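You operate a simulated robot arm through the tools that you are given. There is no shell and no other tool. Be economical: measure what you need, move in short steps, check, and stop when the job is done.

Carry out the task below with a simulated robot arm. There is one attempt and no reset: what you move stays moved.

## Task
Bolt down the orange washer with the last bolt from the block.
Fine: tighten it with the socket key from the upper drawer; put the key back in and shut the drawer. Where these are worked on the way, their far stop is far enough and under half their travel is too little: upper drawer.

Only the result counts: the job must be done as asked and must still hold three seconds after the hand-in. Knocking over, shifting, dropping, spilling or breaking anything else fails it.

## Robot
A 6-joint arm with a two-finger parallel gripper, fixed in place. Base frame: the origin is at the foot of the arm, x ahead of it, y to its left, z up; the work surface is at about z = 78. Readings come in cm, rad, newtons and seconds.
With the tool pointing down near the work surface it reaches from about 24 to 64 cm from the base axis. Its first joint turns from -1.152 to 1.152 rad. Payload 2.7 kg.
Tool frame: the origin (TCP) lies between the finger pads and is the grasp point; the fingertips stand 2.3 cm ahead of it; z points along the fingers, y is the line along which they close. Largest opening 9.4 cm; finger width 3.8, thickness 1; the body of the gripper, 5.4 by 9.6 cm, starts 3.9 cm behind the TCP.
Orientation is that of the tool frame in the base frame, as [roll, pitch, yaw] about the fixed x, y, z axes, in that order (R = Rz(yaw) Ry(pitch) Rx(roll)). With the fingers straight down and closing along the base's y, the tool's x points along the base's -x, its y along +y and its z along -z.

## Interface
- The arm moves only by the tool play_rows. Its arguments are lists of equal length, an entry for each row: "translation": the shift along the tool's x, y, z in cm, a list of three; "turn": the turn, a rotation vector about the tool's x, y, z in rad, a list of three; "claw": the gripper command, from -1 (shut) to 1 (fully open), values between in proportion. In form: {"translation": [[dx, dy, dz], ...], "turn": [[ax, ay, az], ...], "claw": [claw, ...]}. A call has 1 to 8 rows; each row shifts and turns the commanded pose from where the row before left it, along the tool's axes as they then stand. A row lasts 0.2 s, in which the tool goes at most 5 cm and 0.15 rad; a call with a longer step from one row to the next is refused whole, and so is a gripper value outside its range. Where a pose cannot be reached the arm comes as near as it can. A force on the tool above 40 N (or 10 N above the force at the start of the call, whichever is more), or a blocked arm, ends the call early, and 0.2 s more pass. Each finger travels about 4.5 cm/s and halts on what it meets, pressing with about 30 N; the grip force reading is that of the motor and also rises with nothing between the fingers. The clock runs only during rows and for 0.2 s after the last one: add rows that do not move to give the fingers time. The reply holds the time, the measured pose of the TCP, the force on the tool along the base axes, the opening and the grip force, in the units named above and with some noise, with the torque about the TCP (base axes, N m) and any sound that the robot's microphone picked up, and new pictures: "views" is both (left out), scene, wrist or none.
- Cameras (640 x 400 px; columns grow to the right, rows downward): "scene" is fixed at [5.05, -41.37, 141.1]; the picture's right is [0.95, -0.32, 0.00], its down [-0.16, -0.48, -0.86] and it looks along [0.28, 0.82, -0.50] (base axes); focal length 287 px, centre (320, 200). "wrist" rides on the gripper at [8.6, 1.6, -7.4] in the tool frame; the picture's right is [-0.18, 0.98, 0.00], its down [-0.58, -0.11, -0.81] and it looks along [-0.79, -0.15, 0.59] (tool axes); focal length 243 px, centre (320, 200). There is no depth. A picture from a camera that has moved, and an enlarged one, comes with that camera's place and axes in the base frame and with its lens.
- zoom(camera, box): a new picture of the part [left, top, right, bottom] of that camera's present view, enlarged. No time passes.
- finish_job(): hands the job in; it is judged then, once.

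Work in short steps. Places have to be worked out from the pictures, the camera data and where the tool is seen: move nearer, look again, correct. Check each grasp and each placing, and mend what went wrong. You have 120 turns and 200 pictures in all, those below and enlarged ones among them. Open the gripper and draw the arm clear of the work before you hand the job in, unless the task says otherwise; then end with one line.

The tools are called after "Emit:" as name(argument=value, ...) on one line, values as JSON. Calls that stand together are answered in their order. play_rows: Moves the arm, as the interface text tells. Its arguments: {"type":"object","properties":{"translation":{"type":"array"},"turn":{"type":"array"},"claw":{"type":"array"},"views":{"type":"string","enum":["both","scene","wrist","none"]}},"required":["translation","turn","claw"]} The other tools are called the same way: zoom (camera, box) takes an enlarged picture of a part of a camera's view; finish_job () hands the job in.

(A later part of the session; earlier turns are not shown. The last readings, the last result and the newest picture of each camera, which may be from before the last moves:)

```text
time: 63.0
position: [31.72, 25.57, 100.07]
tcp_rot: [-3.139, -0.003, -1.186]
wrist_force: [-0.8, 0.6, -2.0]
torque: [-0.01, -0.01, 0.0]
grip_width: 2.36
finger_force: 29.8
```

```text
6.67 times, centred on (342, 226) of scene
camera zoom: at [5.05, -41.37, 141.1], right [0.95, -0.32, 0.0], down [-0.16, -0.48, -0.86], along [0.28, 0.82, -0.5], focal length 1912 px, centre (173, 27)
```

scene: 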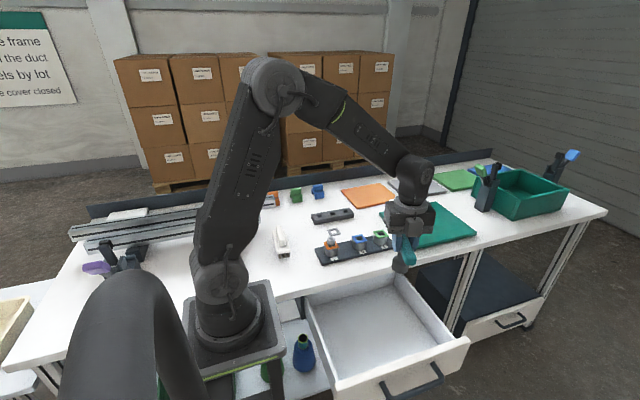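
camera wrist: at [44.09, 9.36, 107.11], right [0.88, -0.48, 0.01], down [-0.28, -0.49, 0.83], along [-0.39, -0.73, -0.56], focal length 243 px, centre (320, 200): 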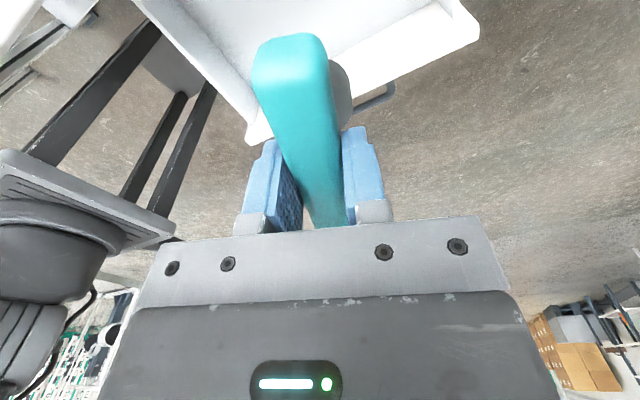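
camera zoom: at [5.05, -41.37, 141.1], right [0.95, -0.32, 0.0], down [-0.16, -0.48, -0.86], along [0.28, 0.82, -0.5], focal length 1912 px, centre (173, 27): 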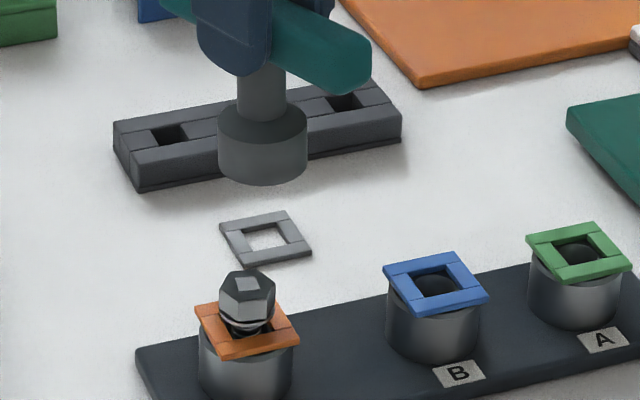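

The scene suggests the key shifted in the grip during the sweep. I check the wrist view and a scene zoom of the key.

Emit:
zoom(camera="wrist", box=[220, 0, 420, 240])

Emit:
zoom(camera="scene", box=[312, 176, 372, 226])

```text
1.67 times, centred on (320, 120) of wrist
camera zoom: at [33.49, 16.92, 107.53], right [-0.98, -0.2, 0.0], down [-0.12, 0.58, 0.8], along [-0.16, 0.79, -0.59], focal length 404 px, centre (320, 333)
```

zoom: 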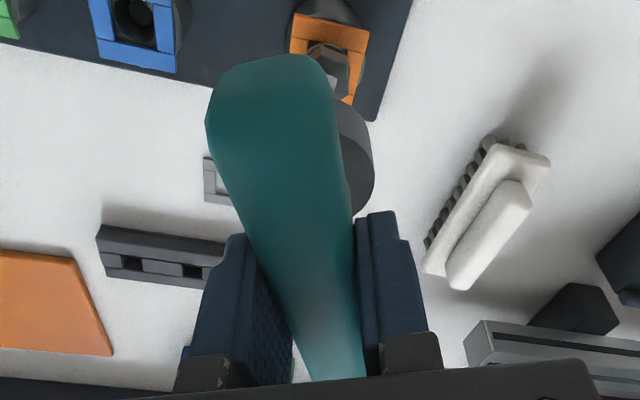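

```text
8.00 times, centred on (342, 201) of scene
camera zoom: at [5.05, -41.37, 141.1], right [0.95, -0.32, 0.0], down [-0.16, -0.48, -0.86], along [0.28, 0.82, -0.5], focal length 2294 px, centre (144, 192)
```

zoom: 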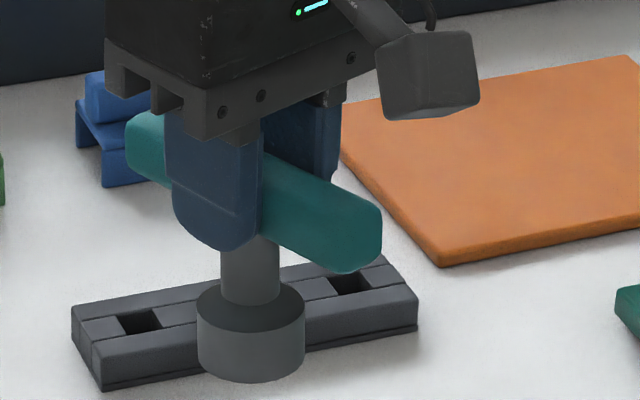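

The key slid ~0.35 cm and tilted ~0.045 rad in the grip. I level the key by tilting the hand about tool y and re-measure.

Emit:
play_rows(translation=[[0, 0, 0], [0, 0, 0]], turn=[[0, -0.045, 0], [0, 0, 0]], claw=[-1, -1], views="none")

Emit:
zoom(camera="wrist", box=[290, 0, 390, 100])

Emit:
zoom(camera="scene", box=[308, 196, 372, 246])

```text
time: 63.6
position: [31.93, 25.54, 100.09]
tcp_rot: [-3.14, 0.043, -1.185]
wrist_force: [-0.6, -0.1, -2.3]
torque: [0.0, -0.01, 0.03]
grip_width: 2.39
finger_force: 30.0
```

```text
4.00 times, centred on (340, 50) of wrist
camera zoom: at [33.67, 16.57, 107.12], right [-0.98, -0.2, 0.0], down [-0.11, 0.55, 0.83], along [-0.17, 0.81, -0.56], focal length 970 px, centre (240, 800)
```

zoom: 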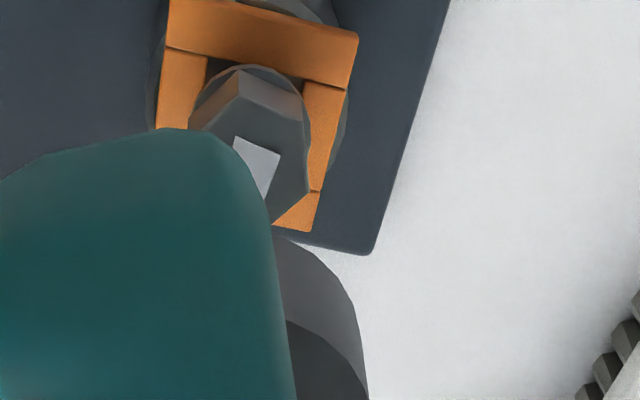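

```text
8.00 times, centred on (340, 221) of scene
camera zoom: at [5.05, -41.37, 141.1], right [0.95, -0.32, 0.0], down [-0.16, -0.48, -0.86], along [0.28, 0.82, -0.5], focal length 2294 px, centre (160, 32)
```

zoom: 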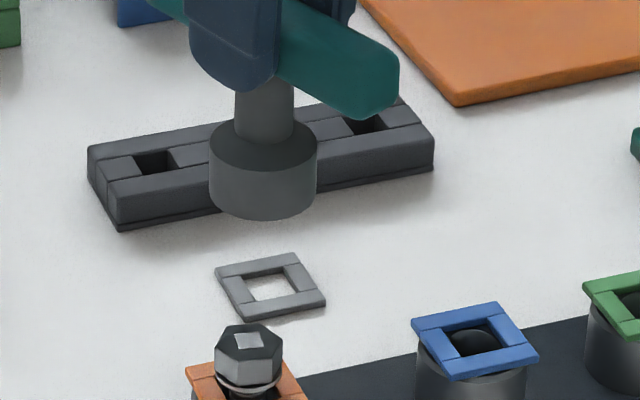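

Combining both views: move (−0.375, +0.34) and descend 5.5 cm vertically (compensating for the tilt), then compare again.

Emit:
play_rows(translation=[[-0.36, 0.22, 2], [0.09, 0, 2], [0.07, 0, 1.5], [0, 0, 0]], turn=[[0, 0, 0], [0, 0, 0], [0, 0, 0], [0, 0, 0]], claw=[-1, -1, -1, -1], views="none")

Emit:
zoom(camera="wrist", box=[290, 0, 390, 100])

Emit:
zoom(camera="scene", box=[302, 216, 366, 256])

```text
time: 64.6
position: [31.4, 25.91, 94.43]
tcp_rot: [-3.14, 0.042, -1.186]
wrist_force: [-0.8, -0.7, -2.7]
torque: [0.01, -0.02, -0.03]
grip_width: 2.38
finger_force: 30.0
```

```text
4.00 times, centred on (340, 50) of wrist
camera zoom: at [33.25, 16.87, 101.56], right [-0.98, -0.2, 0.01], down [-0.11, 0.55, 0.83], along [-0.17, 0.81, -0.56], focal length 970 px, centre (240, 800)
```

zoom: 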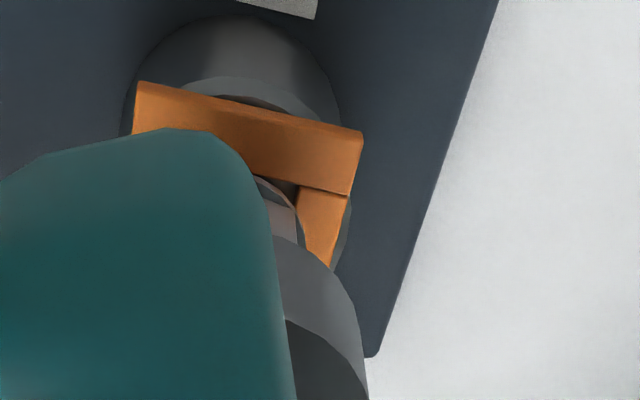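

```text
10.00 times, centred on (334, 236) of scene
camera zoom: at [5.05, -41.37, 141.1], right [0.95, -0.32, 0.0], down [-0.16, -0.48, -0.86], along [0.28, 0.82, -0.5], focal length 2868 px, centre (180, -160)
```

zoom: 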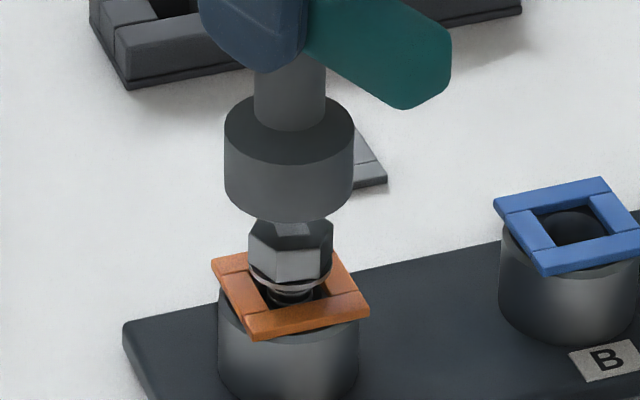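

Well aligned in the scene. Lower slowly onto the head.

Emit:
play_rows(translation=[[0.03, -0.03, 0.5], [0.02, 0, 0.4], [0.02, 0, 0.3], [0.01, 0, 0.2], [0, 0, 0]], turn=[[0, 0, 0], [0, 0, 0], [0, 0, 0], [0, 0, 0], [0, 0, 0]], claw=[-1, -1, -1, -1, -1], views="none")

Emit:
zoom(camera="scene", box=[302, 216, 366, 256])

```text
time: 65.8
position: [31.45, 25.87, 93.05]
tcp_rot: [-3.139, 0.042, -1.184]
wrist_force: [1.1, -0.3, -1.4]
torque: [-0.02, 0.03, 0.02]
grip_width: 2.38
finger_force: 30.9
```

```text
10.00 times, centred on (334, 236) of scene
camera zoom: at [5.05, -41.37, 141.1], right [0.95, -0.32, 0.0], down [-0.16, -0.48, -0.86], along [0.28, 0.82, -0.5], focal length 2868 px, centre (180, -160)
```

zoom: 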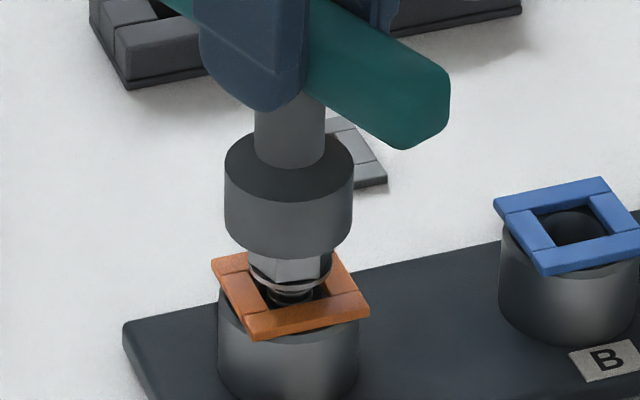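

No contact yet. Continue lowering gently.

Emit:
play_rows(translation=[[0.01, 0, 0.15], [0.01, 0, 0.15], [0.01, 0, 0.15], [0, 0, 0.1], [0, 0, 0]], turn=[[0, 0, 0], [0, 0, 0], [0, 0, 0], [0, 0, 0], [0, 0, 0]], claw=[-1, -1, -1, -1, -1], views="none")

Emit:
zoom(camera="scene", box=[302, 216, 366, 256])

```text
time: 67.0
position: [31.52, 25.88, 92.5]
tcp_rot: [-3.141, 0.043, -1.185]
wrist_force: [0.6, -0.7, -1.9]
torque: [-0.04, -0.02, 0.03]
grip_width: 2.38
finger_force: 30.1
```

```text
10.00 times, centred on (334, 236) of scene
camera zoom: at [5.05, -41.37, 141.1], right [0.95, -0.32, 0.0], down [-0.16, -0.48, -0.86], along [0.28, 0.82, -0.5], focal length 2868 px, centre (180, -160)
```

zoom: 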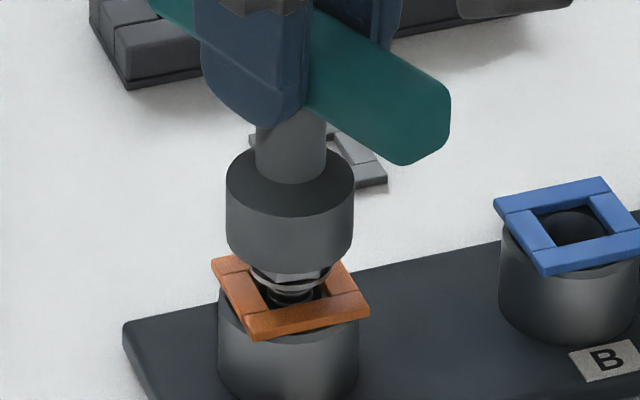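

The socket has dropped over the head with no force. Now turn clockwise about the key's axis, feeding down.

Emit:
play_rows(translation=[[0, 0, 0.05], [0, 0.014, 0.04], [0, 0.014, 0.03], [0, 0.014, 0.03], [0, 0.014, 0.03], [0, 0.014, 0.03], [0, 0.014, 0.03], [0, 0, 0]], turn=[[0, 0, 0], [0.0063, 0, 0.14], [0.0063, 0, 0.14], [0.0063, 0, 0.14], [0.0063, 0, 0.14], [0.0063, 0, 0.14], [0.0063, 0, 0.14], [0, 0, 0]], claw=[-1, -1, -1, -1, -1, -1, -1, -1], views="none")

Emit:
zoom(camera="scene", box=[302, 216, 366, 256])

```text
time: 68.8
position: [31.41, 25.91, 92.2]
tcp_rot: [-3.139, 0.044, -2.028]
wrist_force: [-2.5, -2.8, -0.9]
torque: [-0.23, 0.18, 0.0]
grip_width: 2.36
finger_force: 30.3
```

```text
10.00 times, centred on (334, 236) of scene
camera zoom: at [5.04, -41.38, 141.1], right [0.95, -0.32, 0.0], down [-0.16, -0.48, -0.86], along [0.28, 0.82, -0.5], focal length 2868 px, centre (180, -160)
```

zoom: 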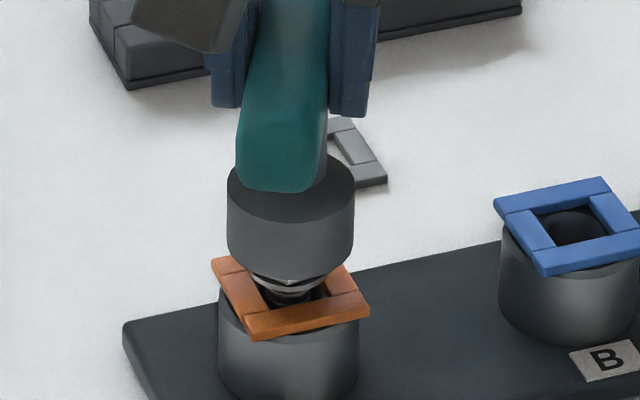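

Turning smoothly with low forces. Continue with more feed.

Emit:
play_rows(translation=[[0, 0.014, 0.06], [0, 0.014, 0.05], [0, 0.014, 0.04], [0, 0.014, 0.04], [0, 0.014, 0.04], [0, 0.014, 0.04], [0, 0.014, 0.03], [0, 0, 0]], turn=[[0.0063, 0, 0.14], [0.0063, 0, 0.14], [0.0063, 0, 0.14], [0.0063, 0, 0.14], [0.0063, 0, 0.14], [0.0063, 0, 0.14], [0.0063, 0, 0.14], [0, 0, 0]], claw=[-1, -1, -1, -1, -1, -1, -1, -1], views="none")

Emit:
zoom(camera="scene", box=[302, 216, 366, 256])

```text
time: 70.6
position: [31.45, 25.99, 91.82]
tcp_rot: [-3.139, 0.049, -3.005]
wrist_force: [-1.0, 0.4, -1.6]
torque: [0.08, 0.12, 0.03]
grip_width: 2.36
finger_force: 30.6
```

```text
10.00 times, centred on (334, 236) of scene
camera zoom: at [5.05, -41.37, 141.1], right [0.95, -0.32, 0.0], down [-0.16, -0.48, -0.86], along [0.28, 0.82, -0.5], focal length 2868 px, centre (180, -160)
```

zoom: 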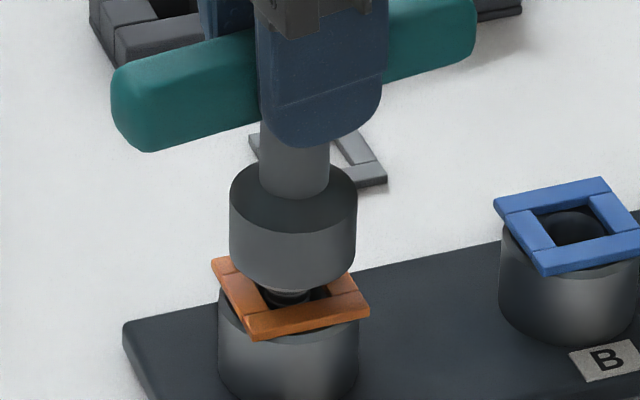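

Nearly seated. Continue.

Emit:
play_rows(translation=[[0, 0.014, 0.04], [0, 0.014, 0.03], [0, 0.014, 0.03], [0, 0.014, 0.03], [0, 0.014, 0.03], [0, 0.014, 0.03], [0, 0.014, 0.03], [0, 0, 0]], turn=[[0.0063, 0, 0.14], [0.0063, 0, 0.14], [0.0063, 0, 0.14], [0.0063, 0, 0.14], [0.0063, 0, 0.14], [0.0063, 0, 0.14], [0.0063, 0, 0.14], [0, 0, 0]], claw=[-1, -1, -1, -1, -1, -1, -1, -1], views="none")

Emit:
zoom(camera="scene", box=[302, 216, 366, 256])

```text
time: 72.4
position: [31.41, 26.11, 91.73]
tcp_rot: [3.138, 0.047, 2.292]
wrist_force: [0.9, 4.4, -1.8]
torque: [0.38, 0.04, 0.04]
grip_width: 2.36
finger_force: 30.3
```

```text
10.00 times, centred on (334, 236) of scene
camera zoom: at [5.05, -41.36, 141.1], right [0.95, -0.32, 0.0], down [-0.16, -0.48, -0.86], along [0.28, 0.82, -0.5], focal length 2868 px, centre (180, -160)
```

zoom: 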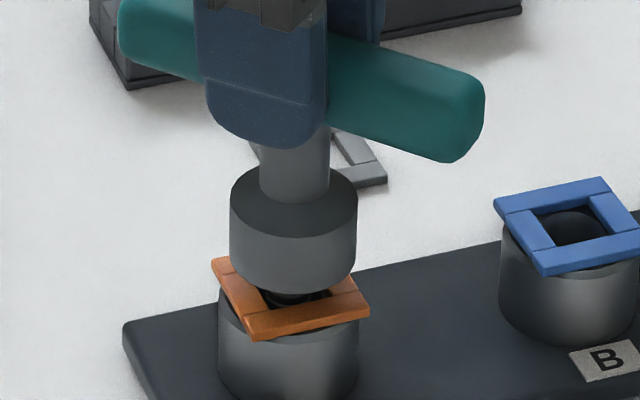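

Emit:
play_rows(translation=[[0, 0.01, 0.04], [0, 0.01, 0.03], [0, 0.01, 0.03], [0, 0.01, 0.03], [0, 0.01, 0.03], [0, 0.01, 0.03], [0, 0.01, 0.03], [0, 0, 0]], turn=[[0.0063, 0, 0.14], [0.0063, 0, 0.14], [0.0063, 0, 0.14], [0.0063, 0, 0.14], [0.0063, 0, 0.14], [0.0063, 0, 0.14], [0.0063, 0, 0.14], [0, 0, 0]], claw=[-1, -1, -1, -1, -1, -1, -1, -1], views="none")

Emit:
zoom(camera="scene", box=[302, 216, 366, 256])

```text
time: 74.2
position: [31.6, 26.02, 91.29]
tcp_rot: [3.137, 0.046, 1.311]
wrist_force: [-1.4, 2.0, -1.6]
torque: [0.18, 0.04, 0.05]
grip_width: 2.38
finger_force: 30.5
```

```text
10.00 times, centred on (334, 236) of scene
camera zoom: at [5.05, -41.37, 141.1], right [0.95, -0.32, 0.0], down [-0.16, -0.48, -0.86], along [0.28, 0.82, -0.5], focal length 2868 px, centre (180, -160)
```

zoom: 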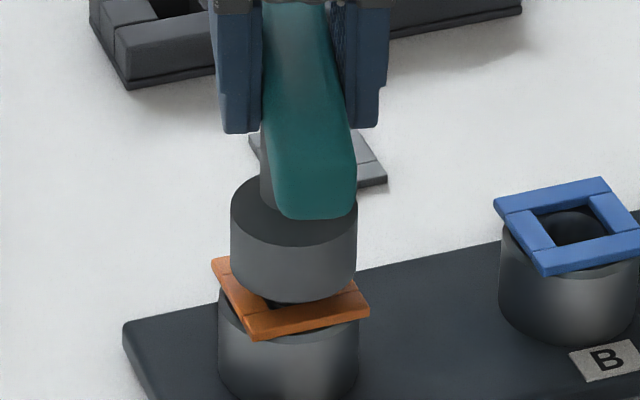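

No tightening torque yet and the turn range is used up. I lift the key off vertically to see the bolt, then unwind.

Emit:
play_rows(translation=[[-0.045, 0, -1], [-0.045, 0, -1], [-0.06, 0, -1.5], [-0.05, 0, -1]], turn=[[0, 0, 0], [0, 0, 0], [0, 0, 0], [0, 0, 0]], claw=[-1, -1, -1, -1], views="none")

Emit:
zoom(camera="scene", box=[302, 206, 366, 256])

```text
time: 75.2
position: [31.47, 26.12, 96.09]
tcp_rot: [3.138, 0.046, 1.316]
wrist_force: [0.2, 0.1, -1.8]
torque: [-0.04, 0.0, 0.0]
grip_width: 2.37
finger_force: 30.3
```

```text
8.00 times, centred on (334, 231) of scene
camera zoom: at [5.05, -41.37, 141.1], right [0.95, -0.32, 0.0], down [-0.16, -0.48, -0.86], along [0.28, 0.82, -0.5], focal length 2294 px, centre (208, -48)
```

zoom: 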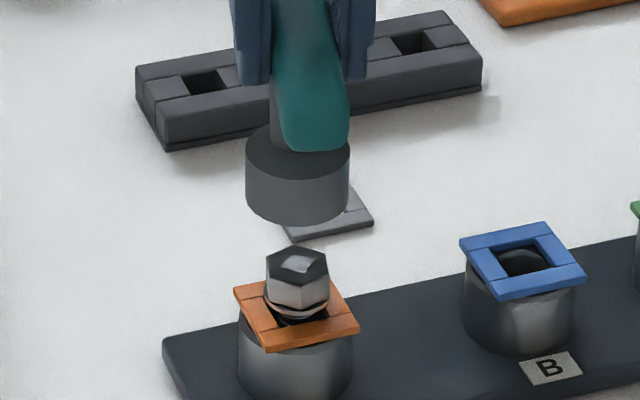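

The bolt still isn't seated (~0.25 cm left). The second pass had no axial pressure, so it likely slipped in part. I unwind 4.19 rad (four hex steps) about the vertical and will press this time.

Emit:
play_rows(translation=[[0, 0, 0], [0, 0, 0], [0, 0, 0], [0, 0, 0], [0, 0, 0], [0, 0, 0], [0, 0, 0]], turn=[[-0.0067, 0, -0.1494], [-0.0067, 0, -0.1494], [-0.0067, 0, -0.1494], [-0.0067, 0, -0.1494], [-0.0067, 0, -0.1494], [-0.0067, 0, -0.1494], [-0.0067, 0, -0.1494]], claw=[-1, -1, -1, -1, -1, -1, -1], views="none")

Emit:
play_rows(translation=[[0, 0, 0], [0, 0, 0], [0, 0, 0], [0, 0, 0], [0, 0, 0], [0, 0, 0], [0, 0, 0]], turn=[[-0.0067, 0, -0.1494], [-0.0067, 0, -0.1494], [-0.0067, 0, -0.1494], [-0.0067, 0, -0.1494], [-0.0067, 0, -0.1494], [-0.0067, 0, -0.1494], [-0.0067, 0, -0.1494]], claw=[-1, -1, -1, -1, -1, -1, -1], views="none")

Emit:
play_rows(translation=[[0, 0, 0], [0, 0, 0], [0, 0, 0], [0, 0, 0], [0, 0, 0], [0, 0, 0], [0, 0, 0]], turn=[[-0.0067, 0, -0.1494], [-0.0067, 0, -0.1494], [-0.0067, 0, -0.1494], [-0.0067, 0, -0.1494], [-0.0067, 0, -0.1494], [-0.0067, 0, -0.1494], [-0.0067, 0, -0.1494]], claw=[-1, -1, -1, -1, -1, -1, -1], views="none")

Emit:
play_rows(translation=[[0, 0, 0], [0, 0, 0], [0, 0, 0], [0, 0, 0], [0, 0, 0], [0, 0, 0], [0, 0, 0], [0, 0, 0]], turn=[[-0.0067, 0, -0.1494], [-0.0067, 0, -0.1494], [-0.0067, 0, -0.1494], [-0.0067, 0, -0.1494], [-0.0067, 0, -0.1494], [-0.0067, 0, -0.1494], [-0.0067, 0, -0.1494], [0, 0, 0]], claw=[-1, -1, -1, -1, -1, -1, -1, -1], views="none")

Emit:
zoom(camera="scene", box=[302, 206, 366, 256])

```text
time: 76.8
position: [31.4, 26.01, 95.89]
tcp_rot: [3.141, 0.05, 2.364]
wrist_force: [-0.3, 0.3, -1.9]
torque: [-0.02, -0.01, 0.02]
grip_width: 2.37
finger_force: 30.1
```

```text
time: 78.4
position: [31.51, 26.17, 96.1]
tcp_rot: [-3.138, 0.046, -2.87]
wrist_force: [0.6, 0.4, -2.3]
torque: [0.01, 0.01, -0.01]
grip_width: 2.35
finger_force: 30.1
```

```text
time: 80.0
position: [31.55, 26.01, 95.95]
tcp_rot: [-3.138, 0.043, -1.824]
wrist_force: [-0.3, -0.1, -3.0]
torque: [0.05, -0.01, -0.03]
grip_width: 2.39
finger_force: 29.6
```

```text
time: 81.8
position: [31.49, 26.12, 95.92]
tcp_rot: [-3.141, 0.041, -0.779]
wrist_force: [0.1, -1.1, -2.8]
torque: [0.01, -0.02, 0.02]
grip_width: 2.37
finger_force: 30.2
```

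```text
8.00 times, centred on (334, 231) of scene
camera zoom: at [5.05, -41.37, 141.1], right [0.95, -0.32, 0.0], down [-0.16, -0.48, -0.86], along [0.28, 0.82, -0.5], focal length 2294 px, centre (208, -48)
```

zoom: 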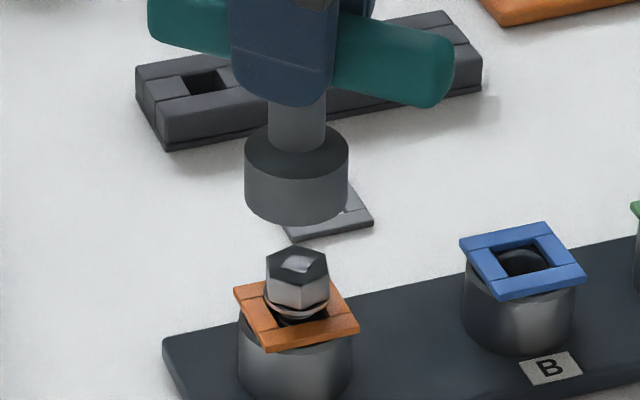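

Aligned. Lower over the head and keep going until I feel bottom contact.

Emit:
play_rows(translation=[[0.12, -0.05, 1.5], [0.06, 0, 1.5], [0.03, 0, 0.8], [0.02, 0, 0.4], [0.01, 0, 0.2], [0.01, 0, 0.15], [0.01, 0, 0.15], [0, 0, 0]], turn=[[0, 0, 0], [0, 0, 0], [0, 0, 0], [0, 0, 0], [0, 0, 0], [0, 0, 0], [0, 0, 0], [0, 0, 0]], claw=[-1, -1, -1, -1, -1, -1, -1, -1], views="none")

Emit:
zoom(camera="scene", box=[302, 216, 366, 256])

```text
time: 83.6
position: [31.62, 26.0, 91.38]
tcp_rot: [-3.14, 0.04, -0.779]
wrist_force: [0.0, 0.4, -2.2]
torque: [-0.01, 0.01, 0.03]
grip_width: 2.4
finger_force: 30.1
```

```text
10.00 times, centred on (334, 236) of scene
camera zoom: at [5.05, -41.37, 141.1], right [0.95, -0.32, 0.0], down [-0.16, -0.48, -0.86], along [0.28, 0.82, -0.5], focal length 2868 px, centre (180, -160)
```

zoom: 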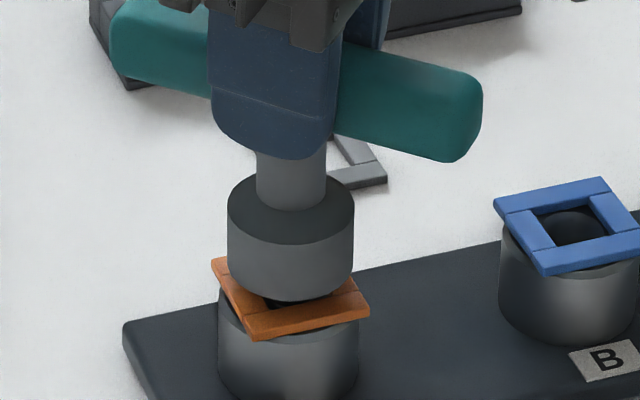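

Fully over the head, no load. Turn clockwise again and watch torque.

Emit:
play_rows(translation=[[0, 0.01, 0.03], [0, 0.01, 0.03], [0, 0.01, 0.02], [0, 0.01, 0.02], [0, 0.01, 0.01], [0, 0.01, 0.01], [0, 0.01, 0.01], [0, 0, 0]], turn=[[0.0063, 0, 0.145], [0.0063, 0, 0.145], [0.0063, 0, 0.145], [0.0063, 0, 0.145], [0.0063, 0, 0.145], [0.0063, 0, 0.145], [0.0063, 0, 0.145], [0, 0, 0]], claw=[-1, -1, -1, -1, -1, -1, -1, -1], views="none")

Emit:
play_rows(translation=[[0, 0.01, 0.02], [0, 0.01, 0.02], [0, 0.01, 0.02], [0, 0.01, 0.01], [0, 0.01, 0.01], [0, 0.01, 0.01], [0, 0.01, 0.01], [0, 0, 0]], turn=[[0.0063, 0, 0.145], [0.0063, 0, 0.145], [0.0063, 0, 0.145], [0.0063, 0, 0.145], [0.0063, 0, 0.145], [0.0063, 0, 0.145], [0.0063, 0, 0.145], [0, 0, 0]], claw=[-1, -1, -1, -1, -1, -1, -1, -1], views="none")

Emit:
zoom(camera="scene", box=[302, 216, 366, 256])

```text
time: 85.4
position: [31.51, 26.05, 91.13]
tcp_rot: [-3.138, 0.043, -1.796]
wrist_force: [3.4, -5.9, -1.3]
torque: [-0.47, -0.2, 0.0]
grip_width: 2.38
finger_force: 29.4
```

```text
time: 87.2
position: [31.47, 26.05, 91.1]
tcp_rot: [-3.141, 0.047, -2.814]
wrist_force: [-2.5, -7.7, 5.4]
torque: [-0.49, 0.17, 0.0]
grip_width: 2.38
finger_force: 30.1
```

```text
10.00 times, centred on (334, 236) of scene
camera zoom: at [5.04, -41.4, 141.09], right [0.95, -0.32, 0.0], down [-0.16, -0.48, -0.86], along [0.28, 0.82, -0.5], focal length 2868 px, centre (180, -160)
```

zoom: 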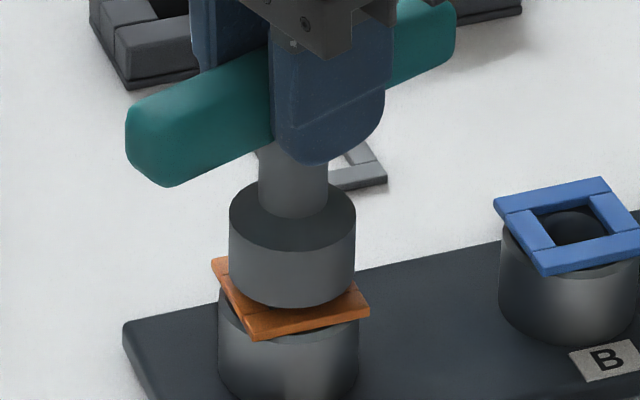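

Light bottom contact now. Continue clockwise, watching for torque rise.

Emit:
play_rows(translation=[[0.01, -0.04, 0.02], [0, 0, 0.02], [0, 0, 0.02], [0, 0, 0.02], [0, 0, 0.02], [0, 0, 0.02], [0, 0, 0.02], [0, 0, 0]], turn=[[0.0063, 0, 0.145], [0.0063, 0, 0.145], [0.0063, 0, 0.145], [0.0063, 0, 0.145], [0.0063, 0, 0.145], [0.0063, 0, 0.145], [0.0063, 0, 0.145], [0, 0, 0]], claw=[-1, -1, -1, -1, -1, -1, -1, -1], views="none")

Emit:
play_rows(translation=[[0, 0, 0.02], [0, 0, 0.02], [0, 0, 0.02], [0, 0, 0.02], [0, 0, 0.02], [0, 0, 0.02], [0, 0, 0.02], [0, 0, 0]], turn=[[0.0063, 0, 0.145], [0.0063, 0, 0.145], [0.0063, 0, 0.145], [0.0063, 0, 0.145], [0.0063, 0, 0.145], [0.0063, 0, 0.145], [0.0063, 0, 0.145], [0, 0, 0]], claw=[-1, -1, -1, -1, -1, -1, -1, -1], views="none")

Emit:
zoom(camera="scene", box=[302, 216, 366, 256])

```text
time: 89.0
position: [31.59, 26.0, 91.04]
tcp_rot: [3.14, 0.047, 2.452]
wrist_force: [1.7, -2.1, 6.1]
torque: [-0.18, -0.14, -0.04]
grip_width: 2.39
finger_force: 30.3
```

```text
time: 90.8
position: [31.45, 26.06, 90.86]
tcp_rot: [3.138, 0.042, 1.435]
wrist_force: [1.0, -1.1, 18.5]
torque: [-0.14, 0.02, 0.0]
grip_width: 2.35
finger_force: 29.8
```

```text
10.00 times, centred on (334, 236) of scene
camera zoom: at [5.03, -41.39, 141.1], right [0.95, -0.32, 0.0], down [-0.16, -0.48, -0.86], along [0.28, 0.82, -0.5], focal length 2868 px, centre (180, -160)
```

zoom: 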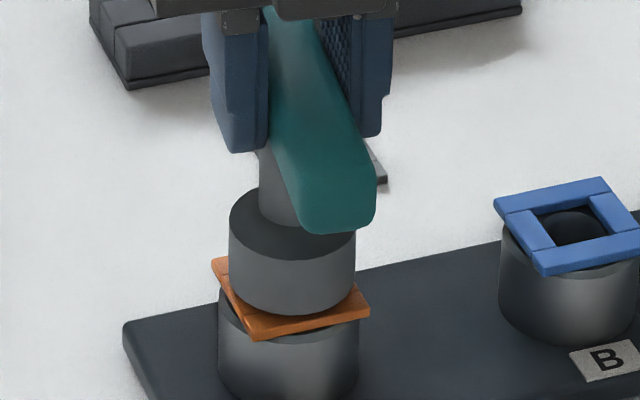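

Contact 18 N now. Lift to look at the bolt.

Emit:
play_rows(translation=[[-0.045, 0, -1], [-0.06, 0, -1.5], [-0.06, 0, -1.5], [-0.05, 0, -1]], turn=[[0, 0, 0], [0, 0, 0], [0, 0, 0], [0, 0, 0]], claw=[-1, -1, -1, -1], views="none")

Emit:
zoom(camera="scene", box=[302, 206, 366, 256])

Emit:
zoom(camera="scene", box=[318, 230, 350, 256])

```text
time: 91.8
position: [31.49, 26.08, 95.87]
tcp_rot: [3.14, 0.047, 1.438]
wrist_force: [-0.2, 0.4, -2.5]
torque: [0.0, 0.01, 0.02]
grip_width: 2.35
finger_force: 30.2
```

```text
8.00 times, centred on (334, 231) of scene
camera zoom: at [5.05, -41.37, 141.1], right [0.95, -0.32, 0.0], down [-0.16, -0.48, -0.86], along [0.28, 0.82, -0.5], focal length 2294 px, centre (208, -48)
```

zoom: 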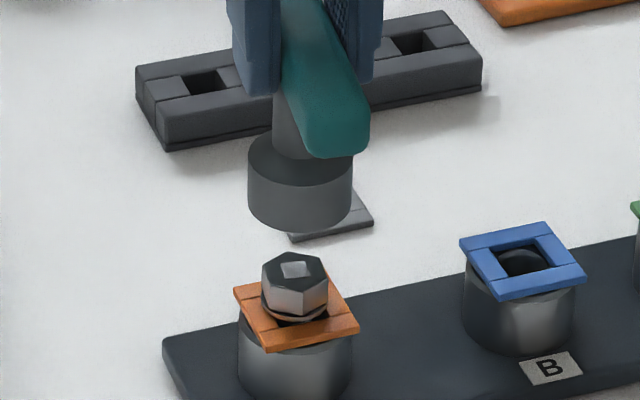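

```text
15.38 times, centred on (334, 243) of scene
camera zoom: at [5.05, -41.37, 141.1], right [0.95, -0.32, 0.0], down [-0.16, -0.48, -0.86], along [0.28, 0.82, -0.5], focal length 4412 px, centre (105, -462)
```

zoom: 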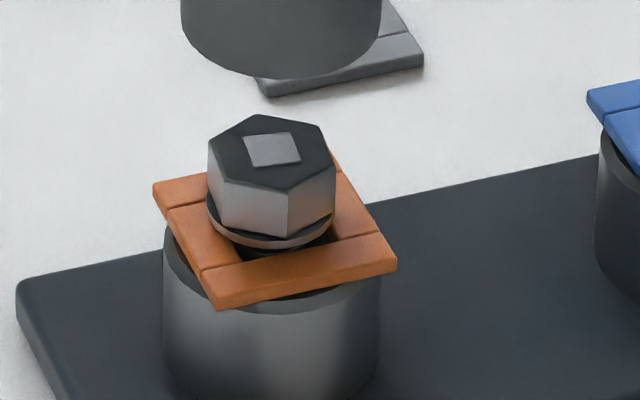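

The bolt went down further; a small gap (~0.15 cm) remains under the flange. One more pass: unwind four hex steps.

Emit:
play_rows(translation=[[0, 0, 0], [0, 0, 0], [0, 0, 0], [0, 0, 0], [0, 0, 0], [0, 0, 0], [0, 0, 0]], turn=[[-0.0067, 0, -0.1494], [-0.0067, 0, -0.1494], [-0.0067, 0, -0.1494], [-0.0067, 0, -0.1494], [-0.0067, 0, -0.1494], [-0.0067, 0, -0.1494], [-0.0067, 0, -0.1494]], claw=[-1, -1, -1, -1, -1, -1, -1], views="none")

Emit:
play_rows(translation=[[0, 0, 0], [0, 0, 0], [0, 0, 0], [0, 0, 0], [0, 0, 0], [0, 0, 0], [0, 0, 0]], turn=[[-0.0067, 0, -0.1494], [-0.0067, 0, -0.1494], [-0.0067, 0, -0.1494], [-0.0067, 0, -0.1494], [-0.0067, 0, -0.1494], [-0.0067, 0, -0.1494], [-0.0067, 0, -0.1494]], claw=[-1, -1, -1, -1, -1, -1, -1], views="none")

Emit:
play_rows(translation=[[0, 0, 0], [0, 0, 0], [0, 0, 0], [0, 0, 0], [0, 0, 0], [0, 0, 0], [0, 0, 0]], turn=[[-0.0067, 0, -0.1494], [-0.0067, 0, -0.1494], [-0.0067, 0, -0.1494], [-0.0067, 0, -0.1494], [-0.0067, 0, -0.1494], [-0.0067, 0, -0.1494], [-0.0067, 0, -0.1494]], claw=[-1, -1, -1, -1, -1, -1, -1], views="none")

Emit:
play_rows(translation=[[0, 0, 0], [0, 0, 0], [0, 0, 0], [0, 0, 0], [0, 0, 0], [0, 0, 0], [0, 0, 0], [0, 0, 0]], turn=[[-0.0067, 0, -0.1494], [-0.0067, 0, -0.1494], [-0.0067, 0, -0.1494], [-0.0067, 0, -0.1494], [-0.0067, 0, -0.1494], [-0.0067, 0, -0.1494], [-0.0067, 0, -0.1494], [0, 0, 0]], claw=[-1, -1, -1, -1, -1, -1, -1, -1], views="none")

Emit:
zoom(camera="scene", box=[302, 206, 366, 256])

```text
time: 93.4
position: [31.46, 26.0, 95.75]
tcp_rot: [3.138, 0.046, 2.488]
wrist_force: [0.6, 0.0, -2.3]
torque: [-0.02, 0.01, -0.01]
grip_width: 2.35
finger_force: 30.0
```

```text
time: 95.0
position: [31.36, 26.02, 95.75]
tcp_rot: [-3.139, 0.047, -2.751]
wrist_force: [-0.9, -0.9, -1.9]
torque: [0.01, 0.02, 0.03]
grip_width: 2.37
finger_force: 30.1
```

```text
time: 96.6
position: [31.49, 25.97, 95.77]
tcp_rot: [-3.14, 0.043, -1.703]
wrist_force: [-0.7, -0.4, -1.6]
torque: [-0.02, 0.02, -0.03]
grip_width: 2.35
finger_force: 30.5
```

```text
time: 98.4
position: [31.38, 25.91, 95.79]
tcp_rot: [-3.141, 0.043, -0.655]
wrist_force: [-0.1, -0.4, -2.4]
torque: [0.02, 0.01, 0.01]
grip_width: 2.35
finger_force: 29.9
```

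```text
8.00 times, centred on (334, 231) of scene
camera zoom: at [5.05, -41.37, 141.1], right [0.95, -0.32, 0.0], down [-0.16, -0.48, -0.86], along [0.28, 0.82, -0.5], focal length 2294 px, centre (208, -48)
```

zoom: 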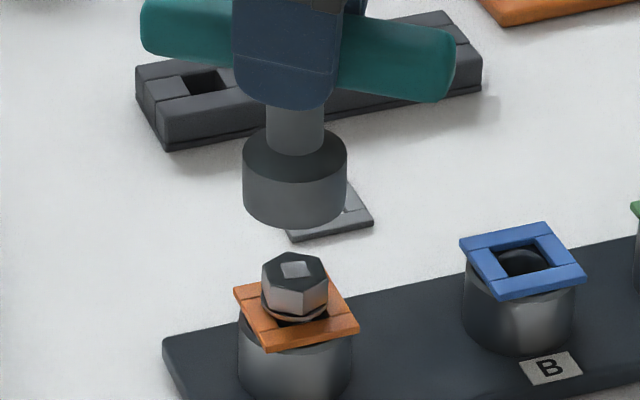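

Aligned within 0.1 cm. Lower over the head.

Emit:
play_rows(translation=[[0.13, -0.05, 1.5], [0.06, 0, 1.5], [0.04, 0, 0.9], [0.02, 0, 0.4], [0.01, 0, 0.2], [0.01, 0, 0.15], [0, 0, 0]], turn=[[0, 0, 0], [0, 0, 0], [0, 0, 0], [0, 0, 0], [0, 0, 0], [0, 0, 0], [0, 0, 0]], claw=[-1, -1, -1, -1, -1, -1, -1], views="none")

Emit:
play_rows(translation=[[0, 0.01, 0.03], [0, 0.01, 0.03], [0, 0.01, 0.03], [0, 0.01, 0.02], [0, 0.01, 0.02], [0, 0.01, 0.02], [0, 0.01, 0.02], [0, 0, 0]], turn=[[0.0063, 0, 0.145], [0.0063, 0, 0.145], [0.0063, 0, 0.145], [0.0063, 0, 0.145], [0.0063, 0, 0.145], [0.0063, 0, 0.145], [0.0063, 0, 0.145], [0, 0, 0]], claw=[-1, -1, -1, -1, -1, -1, -1, -1], views="none")

Emit:
zoom(camera="scene", box=[302, 216, 366, 256])

```text
time: 100.0
position: [31.5, 26.1, 91.01]
tcp_rot: [-3.14, 0.043, -0.657]
wrist_force: [0.0, 0.2, -2.5]
torque: [-0.02, 0.04, 0.01]
grip_width: 2.38
finger_force: 30.3
```

```text
time: 101.8
position: [31.51, 26.04, 90.95]
tcp_rot: [-3.14, 0.043, -1.673]
wrist_force: [0.5, -11.8, 0.3]
torque: [-0.71, 0.01, 0.32]
grip_width: 2.37
finger_force: 30.0
```

```text
10.00 times, centred on (334, 236) of scene
camera zoom: at [5.05, -41.4, 141.09], right [0.95, -0.32, 0.0], down [-0.16, -0.48, -0.86], along [0.28, 0.82, -0.5], focal length 2868 px, centre (180, -160)
```

zoom: 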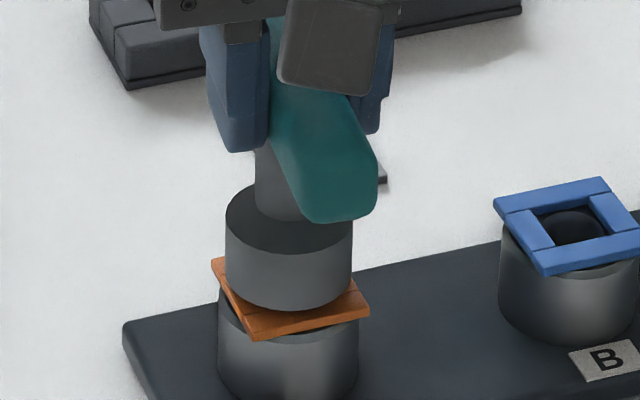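

Torque is now rising (0.32 N·m) — it's seating. Continue in smaller steps.

Emit:
play_rows(translation=[[0.05, 0, 0.01], [0, 0, 0.01], [0, 0, 0.01], [0, 0, 0.01], [0, 0, 0]], turn=[[0.0045, 0, 0.1], [0.0045, 0, 0.1], [0.0045, 0, 0.1], [0.0045, 0, 0.1], [0, 0, 0]], claw=[-1, -1, -1, -1, -1], views="none")

```text
time: 103.0
position: [31.65, 25.95, 90.96]
tcp_rot: [-3.139, 0.049, -2.075]
wrist_force: [-1.2, -0.6, 0.8]
torque: [0.12, 0.07, 0.44]
grip_width: 2.36
finger_force: 30.0
```

Emit:
play_rows(translation=[[0, 0, 0.01], [0, 0, 0.01], [0, 0, 0.01], [0, 0, 0.01], [0, 0, 0.01], [0, 0, 0.01], [0, 0, 0]], turn=[[0.0045, 0, 0.1], [0.0045, 0, 0.1], [0.0045, 0, 0.1], [0.0045, 0, 0.1], [0.0045, 0, 0.1], [0.0045, 0, 0.1], [0, 0, 0]], claw=[-1, -1, -1, -1, -1, -1, -1], views="none")

Emit:
zoom(camera="scene", box=[302, 206, 366, 256])

```text
time: 104.6
position: [31.56, 26.06, 90.88]
tcp_rot: [-3.14, 0.047, -2.675]
wrist_force: [-6.0, 4.3, 2.9]
torque: [0.32, 0.2, 1.04]
grip_width: 3.07
finger_force: 29.9
```

```text
8.00 times, centred on (334, 231) of scene
camera zoom: at [5.03, -41.37, 141.1], right [0.95, -0.32, 0.0], down [-0.16, -0.48, -0.86], along [0.28, 0.82, -0.5], focal length 2294 px, centre (208, -48)
```

zoom: 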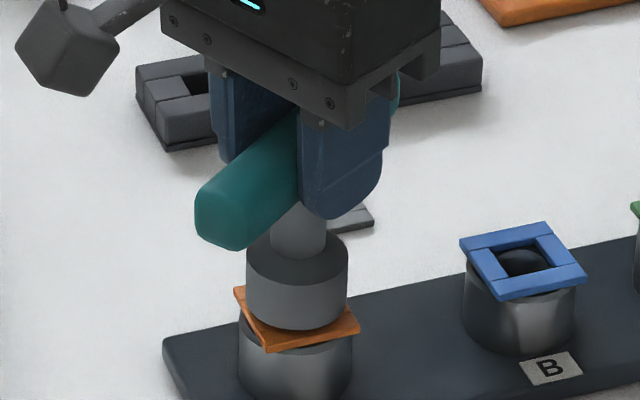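

The bar is now prying in the jaws (3.07 cm) at ~1 N·m: the bolt resists strongly. I push a little more to confirm the plateau.

Emit:
play_rows(translation=[[0, 0, 0], [0, 0, 0], [0, 0, 0]], turn=[[0.0022, 0, 0.05], [0.0022, 0, 0.05], [0, 0, 0]], claw=[-1, -1, -1], views="wrist")

```text
time: 105.4
position: [31.43, 26.01, 90.91]
tcp_rot: [-3.139, 0.048, -2.778]
wrist_force: [-7.7, 6.7, 0.7]
torque: [0.48, 0.24, 1.2]
grip_width: 3.37
finger_force: 29.6
camera wrist: at [22.51, 24.19, 97.9], right [-0.18, 0.98, 0.01], down [0.55, 0.09, 0.83], along [0.82, 0.15, -0.55], focal length 243 px, centre (320, 200)
```

wrist: 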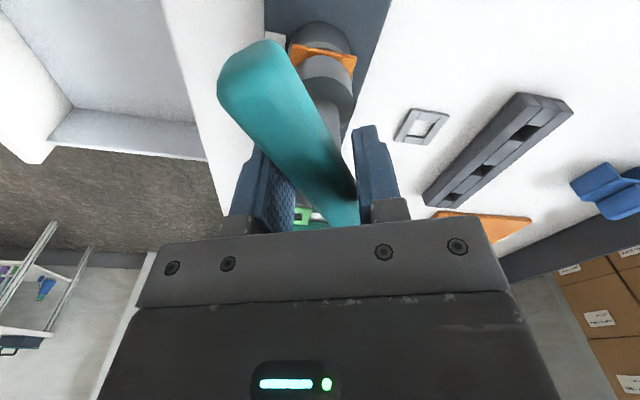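

The bolt no longer turns: tight at ~1.2 N·m. I rotate back 0.28 rad to realign the jaws with the bar, then lift to inspect.

Emit:
play_rows(translation=[[0, 0, 0], [0, 0, 0], [0, 0, 0], [0, 0, 0]], turn=[[-0.0045, 0, -0.1], [-0.0045, 0, -0.1], [-0.0035, 0, -0.08], [0, 0, 0]], claw=[-1, -1, -1, -1], views="none")

Emit:
play_rows(translation=[[-0.045, 0, -1], [-0.06, 0, -1.5], [-0.06, 0, -1.5], [-0.05, 0, -1]], turn=[[0, 0, 0], [0, 0, 0], [0, 0, 0], [0, 0, 0]], claw=[-1, -1, -1, -1], views="wrist")

Emit:
zoom(camera="scene", box=[318, 230, 350, 256])

```text
time: 106.4
position: [31.56, 26.05, 90.9]
tcp_rot: [-3.138, 0.047, -2.491]
wrist_force: [-3.3, 8.5, 3.4]
torque: [0.56, 0.09, 0.4]
grip_width: 2.39
finger_force: 30.2
```

```text
time: 107.4
position: [31.46, 26.16, 95.91]
tcp_rot: [-3.139, 0.047, -2.497]
wrist_force: [0.6, -0.2, 0.8]
torque: [-0.01, -0.05, 0.01]
grip_width: 0.01
finger_force: 29.7
camera wrist: at [23.32, 21.86, 102.87], right [-0.44, 0.9, 0.01], down [0.5, 0.24, 0.83], along [0.74, 0.37, -0.55], focal length 243 px, centre (320, 200)
```

wrist: 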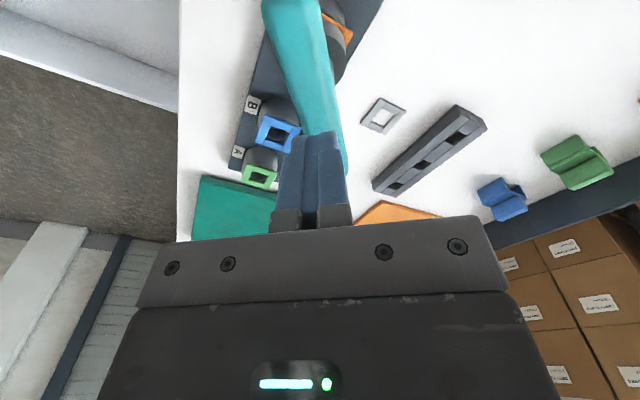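

```text
15.38 times, centred on (334, 243) of scene
camera zoom: at [5.05, -41.37, 141.1], right [0.95, -0.32, 0.0], down [-0.16, -0.48, -0.86], along [0.28, 0.82, -0.5], focal length 4412 px, centre (105, -462)
```

zoom: 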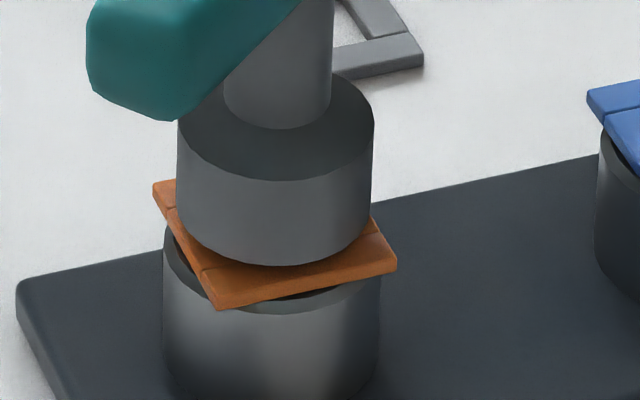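

The key stayed on the bolt while the jaws slipped off. I open in place and look before regrasping.

Emit:
play_rows(translation=[[0, 0, -2], [0, 0, 0], [0, 0, 0], [0, 0, 0]], turn=[[0, 0.046, 0], [0, 0, 0], [0, 0, 0], [0, 0, 0]], claw=[-1, 0.1, 0.1, 0.1])

Emit:
zoom(camera="scene", box=[290, 196, 370, 256])

Emit:
zoom(camera="wrist", box=[220, 0, 420, 200])

```text
time: 108.4
position: [31.51, 25.99, 97.83]
tcp_rot: [-3.138, -0.001, -2.494]
wrist_force: [0.1, 0.3, -0.4]
torque: [0.03, -0.04, 0.0]
grip_width: 5.17
finger_force: 0.0
camera wrist: at [23.6, 21.94, 105.29], right [-0.45, 0.9, 0.0], down [0.53, 0.27, 0.81], along [0.72, 0.36, -0.59], focal length 243 px, centre (320, 200)
```

scene: 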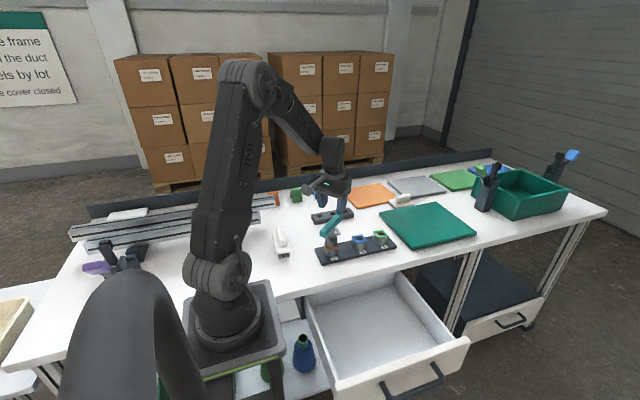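
wrist: 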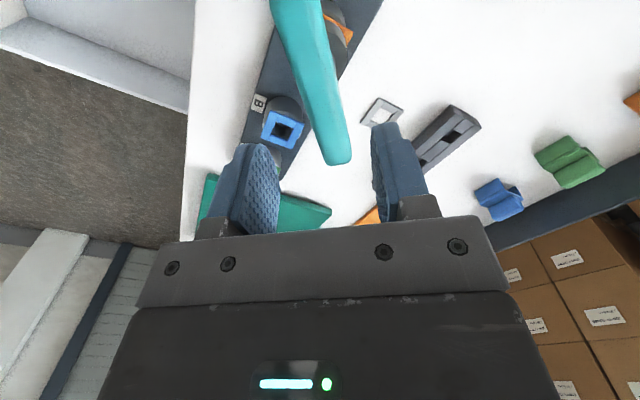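

```text
6.67 times, centred on (330, 226) of scene
camera zoom: at [5.05, -41.37, 141.1], right [0.95, -0.32, 0.0], down [-0.16, -0.48, -0.86], along [0.28, 0.82, -0.5], focal length 1912 px, centre (253, 27)
```

zoom: 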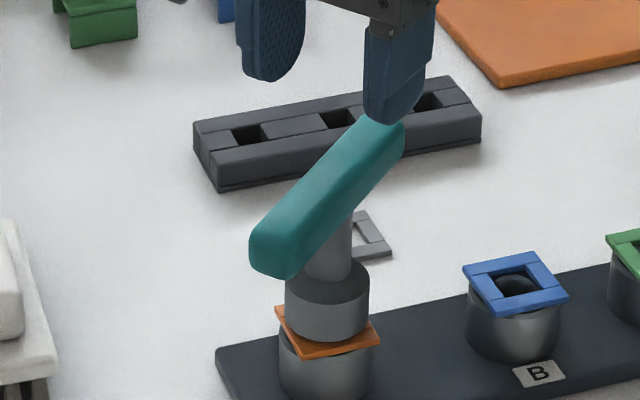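

```text
2.00 times, centred on (320, 100) of wrist
camera zoom: at [23.6, 21.94, 105.29], right [-0.45, 0.9, 0.0], down [0.53, 0.27, 0.81], along [0.72, 0.36, -0.59], focal length 485 px, centre (320, 400)
```

zoom: 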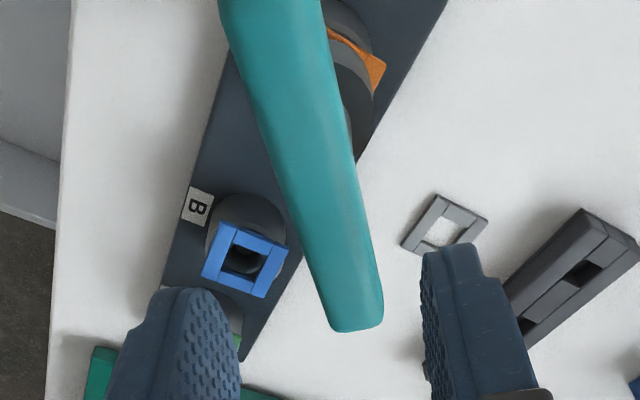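

The key stands upright on the bolt, bar nearly parallel to the jaws. I align (−0.04 rad) and descend to regrasp at the bar's middle.

Emit:
play_rows(translation=[[-0.11, -0.08, 2], [0, 0, 2.5], [0, 0, 2], [0, 0, 0.5], [0, 0, 0]], turn=[[0, 0, -0.04], [0, 0, 0], [0, 0, 0], [0, 0, 0], [0, 0, 0]], claw=[0.1, 0.1, 0.1, 0.1, 0.1], views="wrist")

Emit:
zoom(camera="scene", box=[290, 196, 370, 256])

```text
time: 109.6
position: [31.55, 25.85, 90.72]
tcp_rot: [3.141, 0.0, -2.456]
wrist_force: [-0.9, -0.6, 0.2]
torque: [0.02, -0.02, -0.01]
grip_width: 5.15
finger_force: 0.1
camera wrist: at [23.77, 21.57, 98.15], right [-0.48, 0.88, 0.0], down [0.52, 0.29, 0.81], along [0.71, 0.39, -0.59], focal length 243 px, centre (320, 200)
```

wrist: 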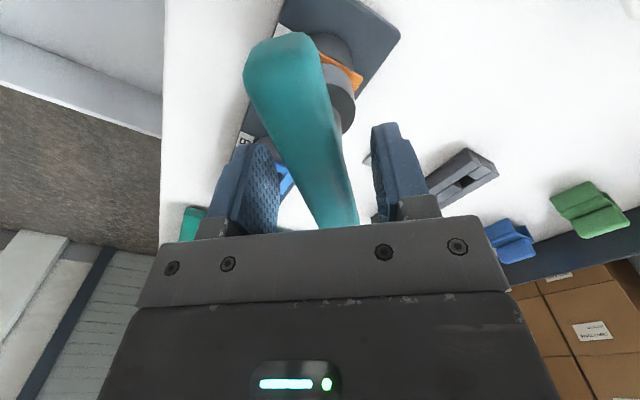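

```text
6.67 times, centred on (330, 226) of scene
camera zoom: at [5.05, -41.37, 141.1], right [0.95, -0.32, 0.0], down [-0.16, -0.48, -0.86], along [0.28, 0.82, -0.5], focal length 1912 px, centre (253, 27)
```

zoom: 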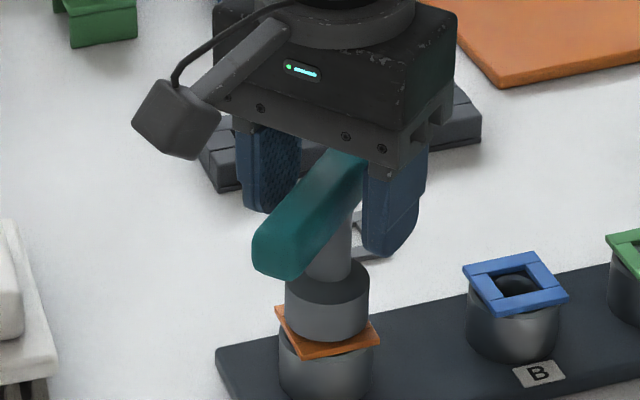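

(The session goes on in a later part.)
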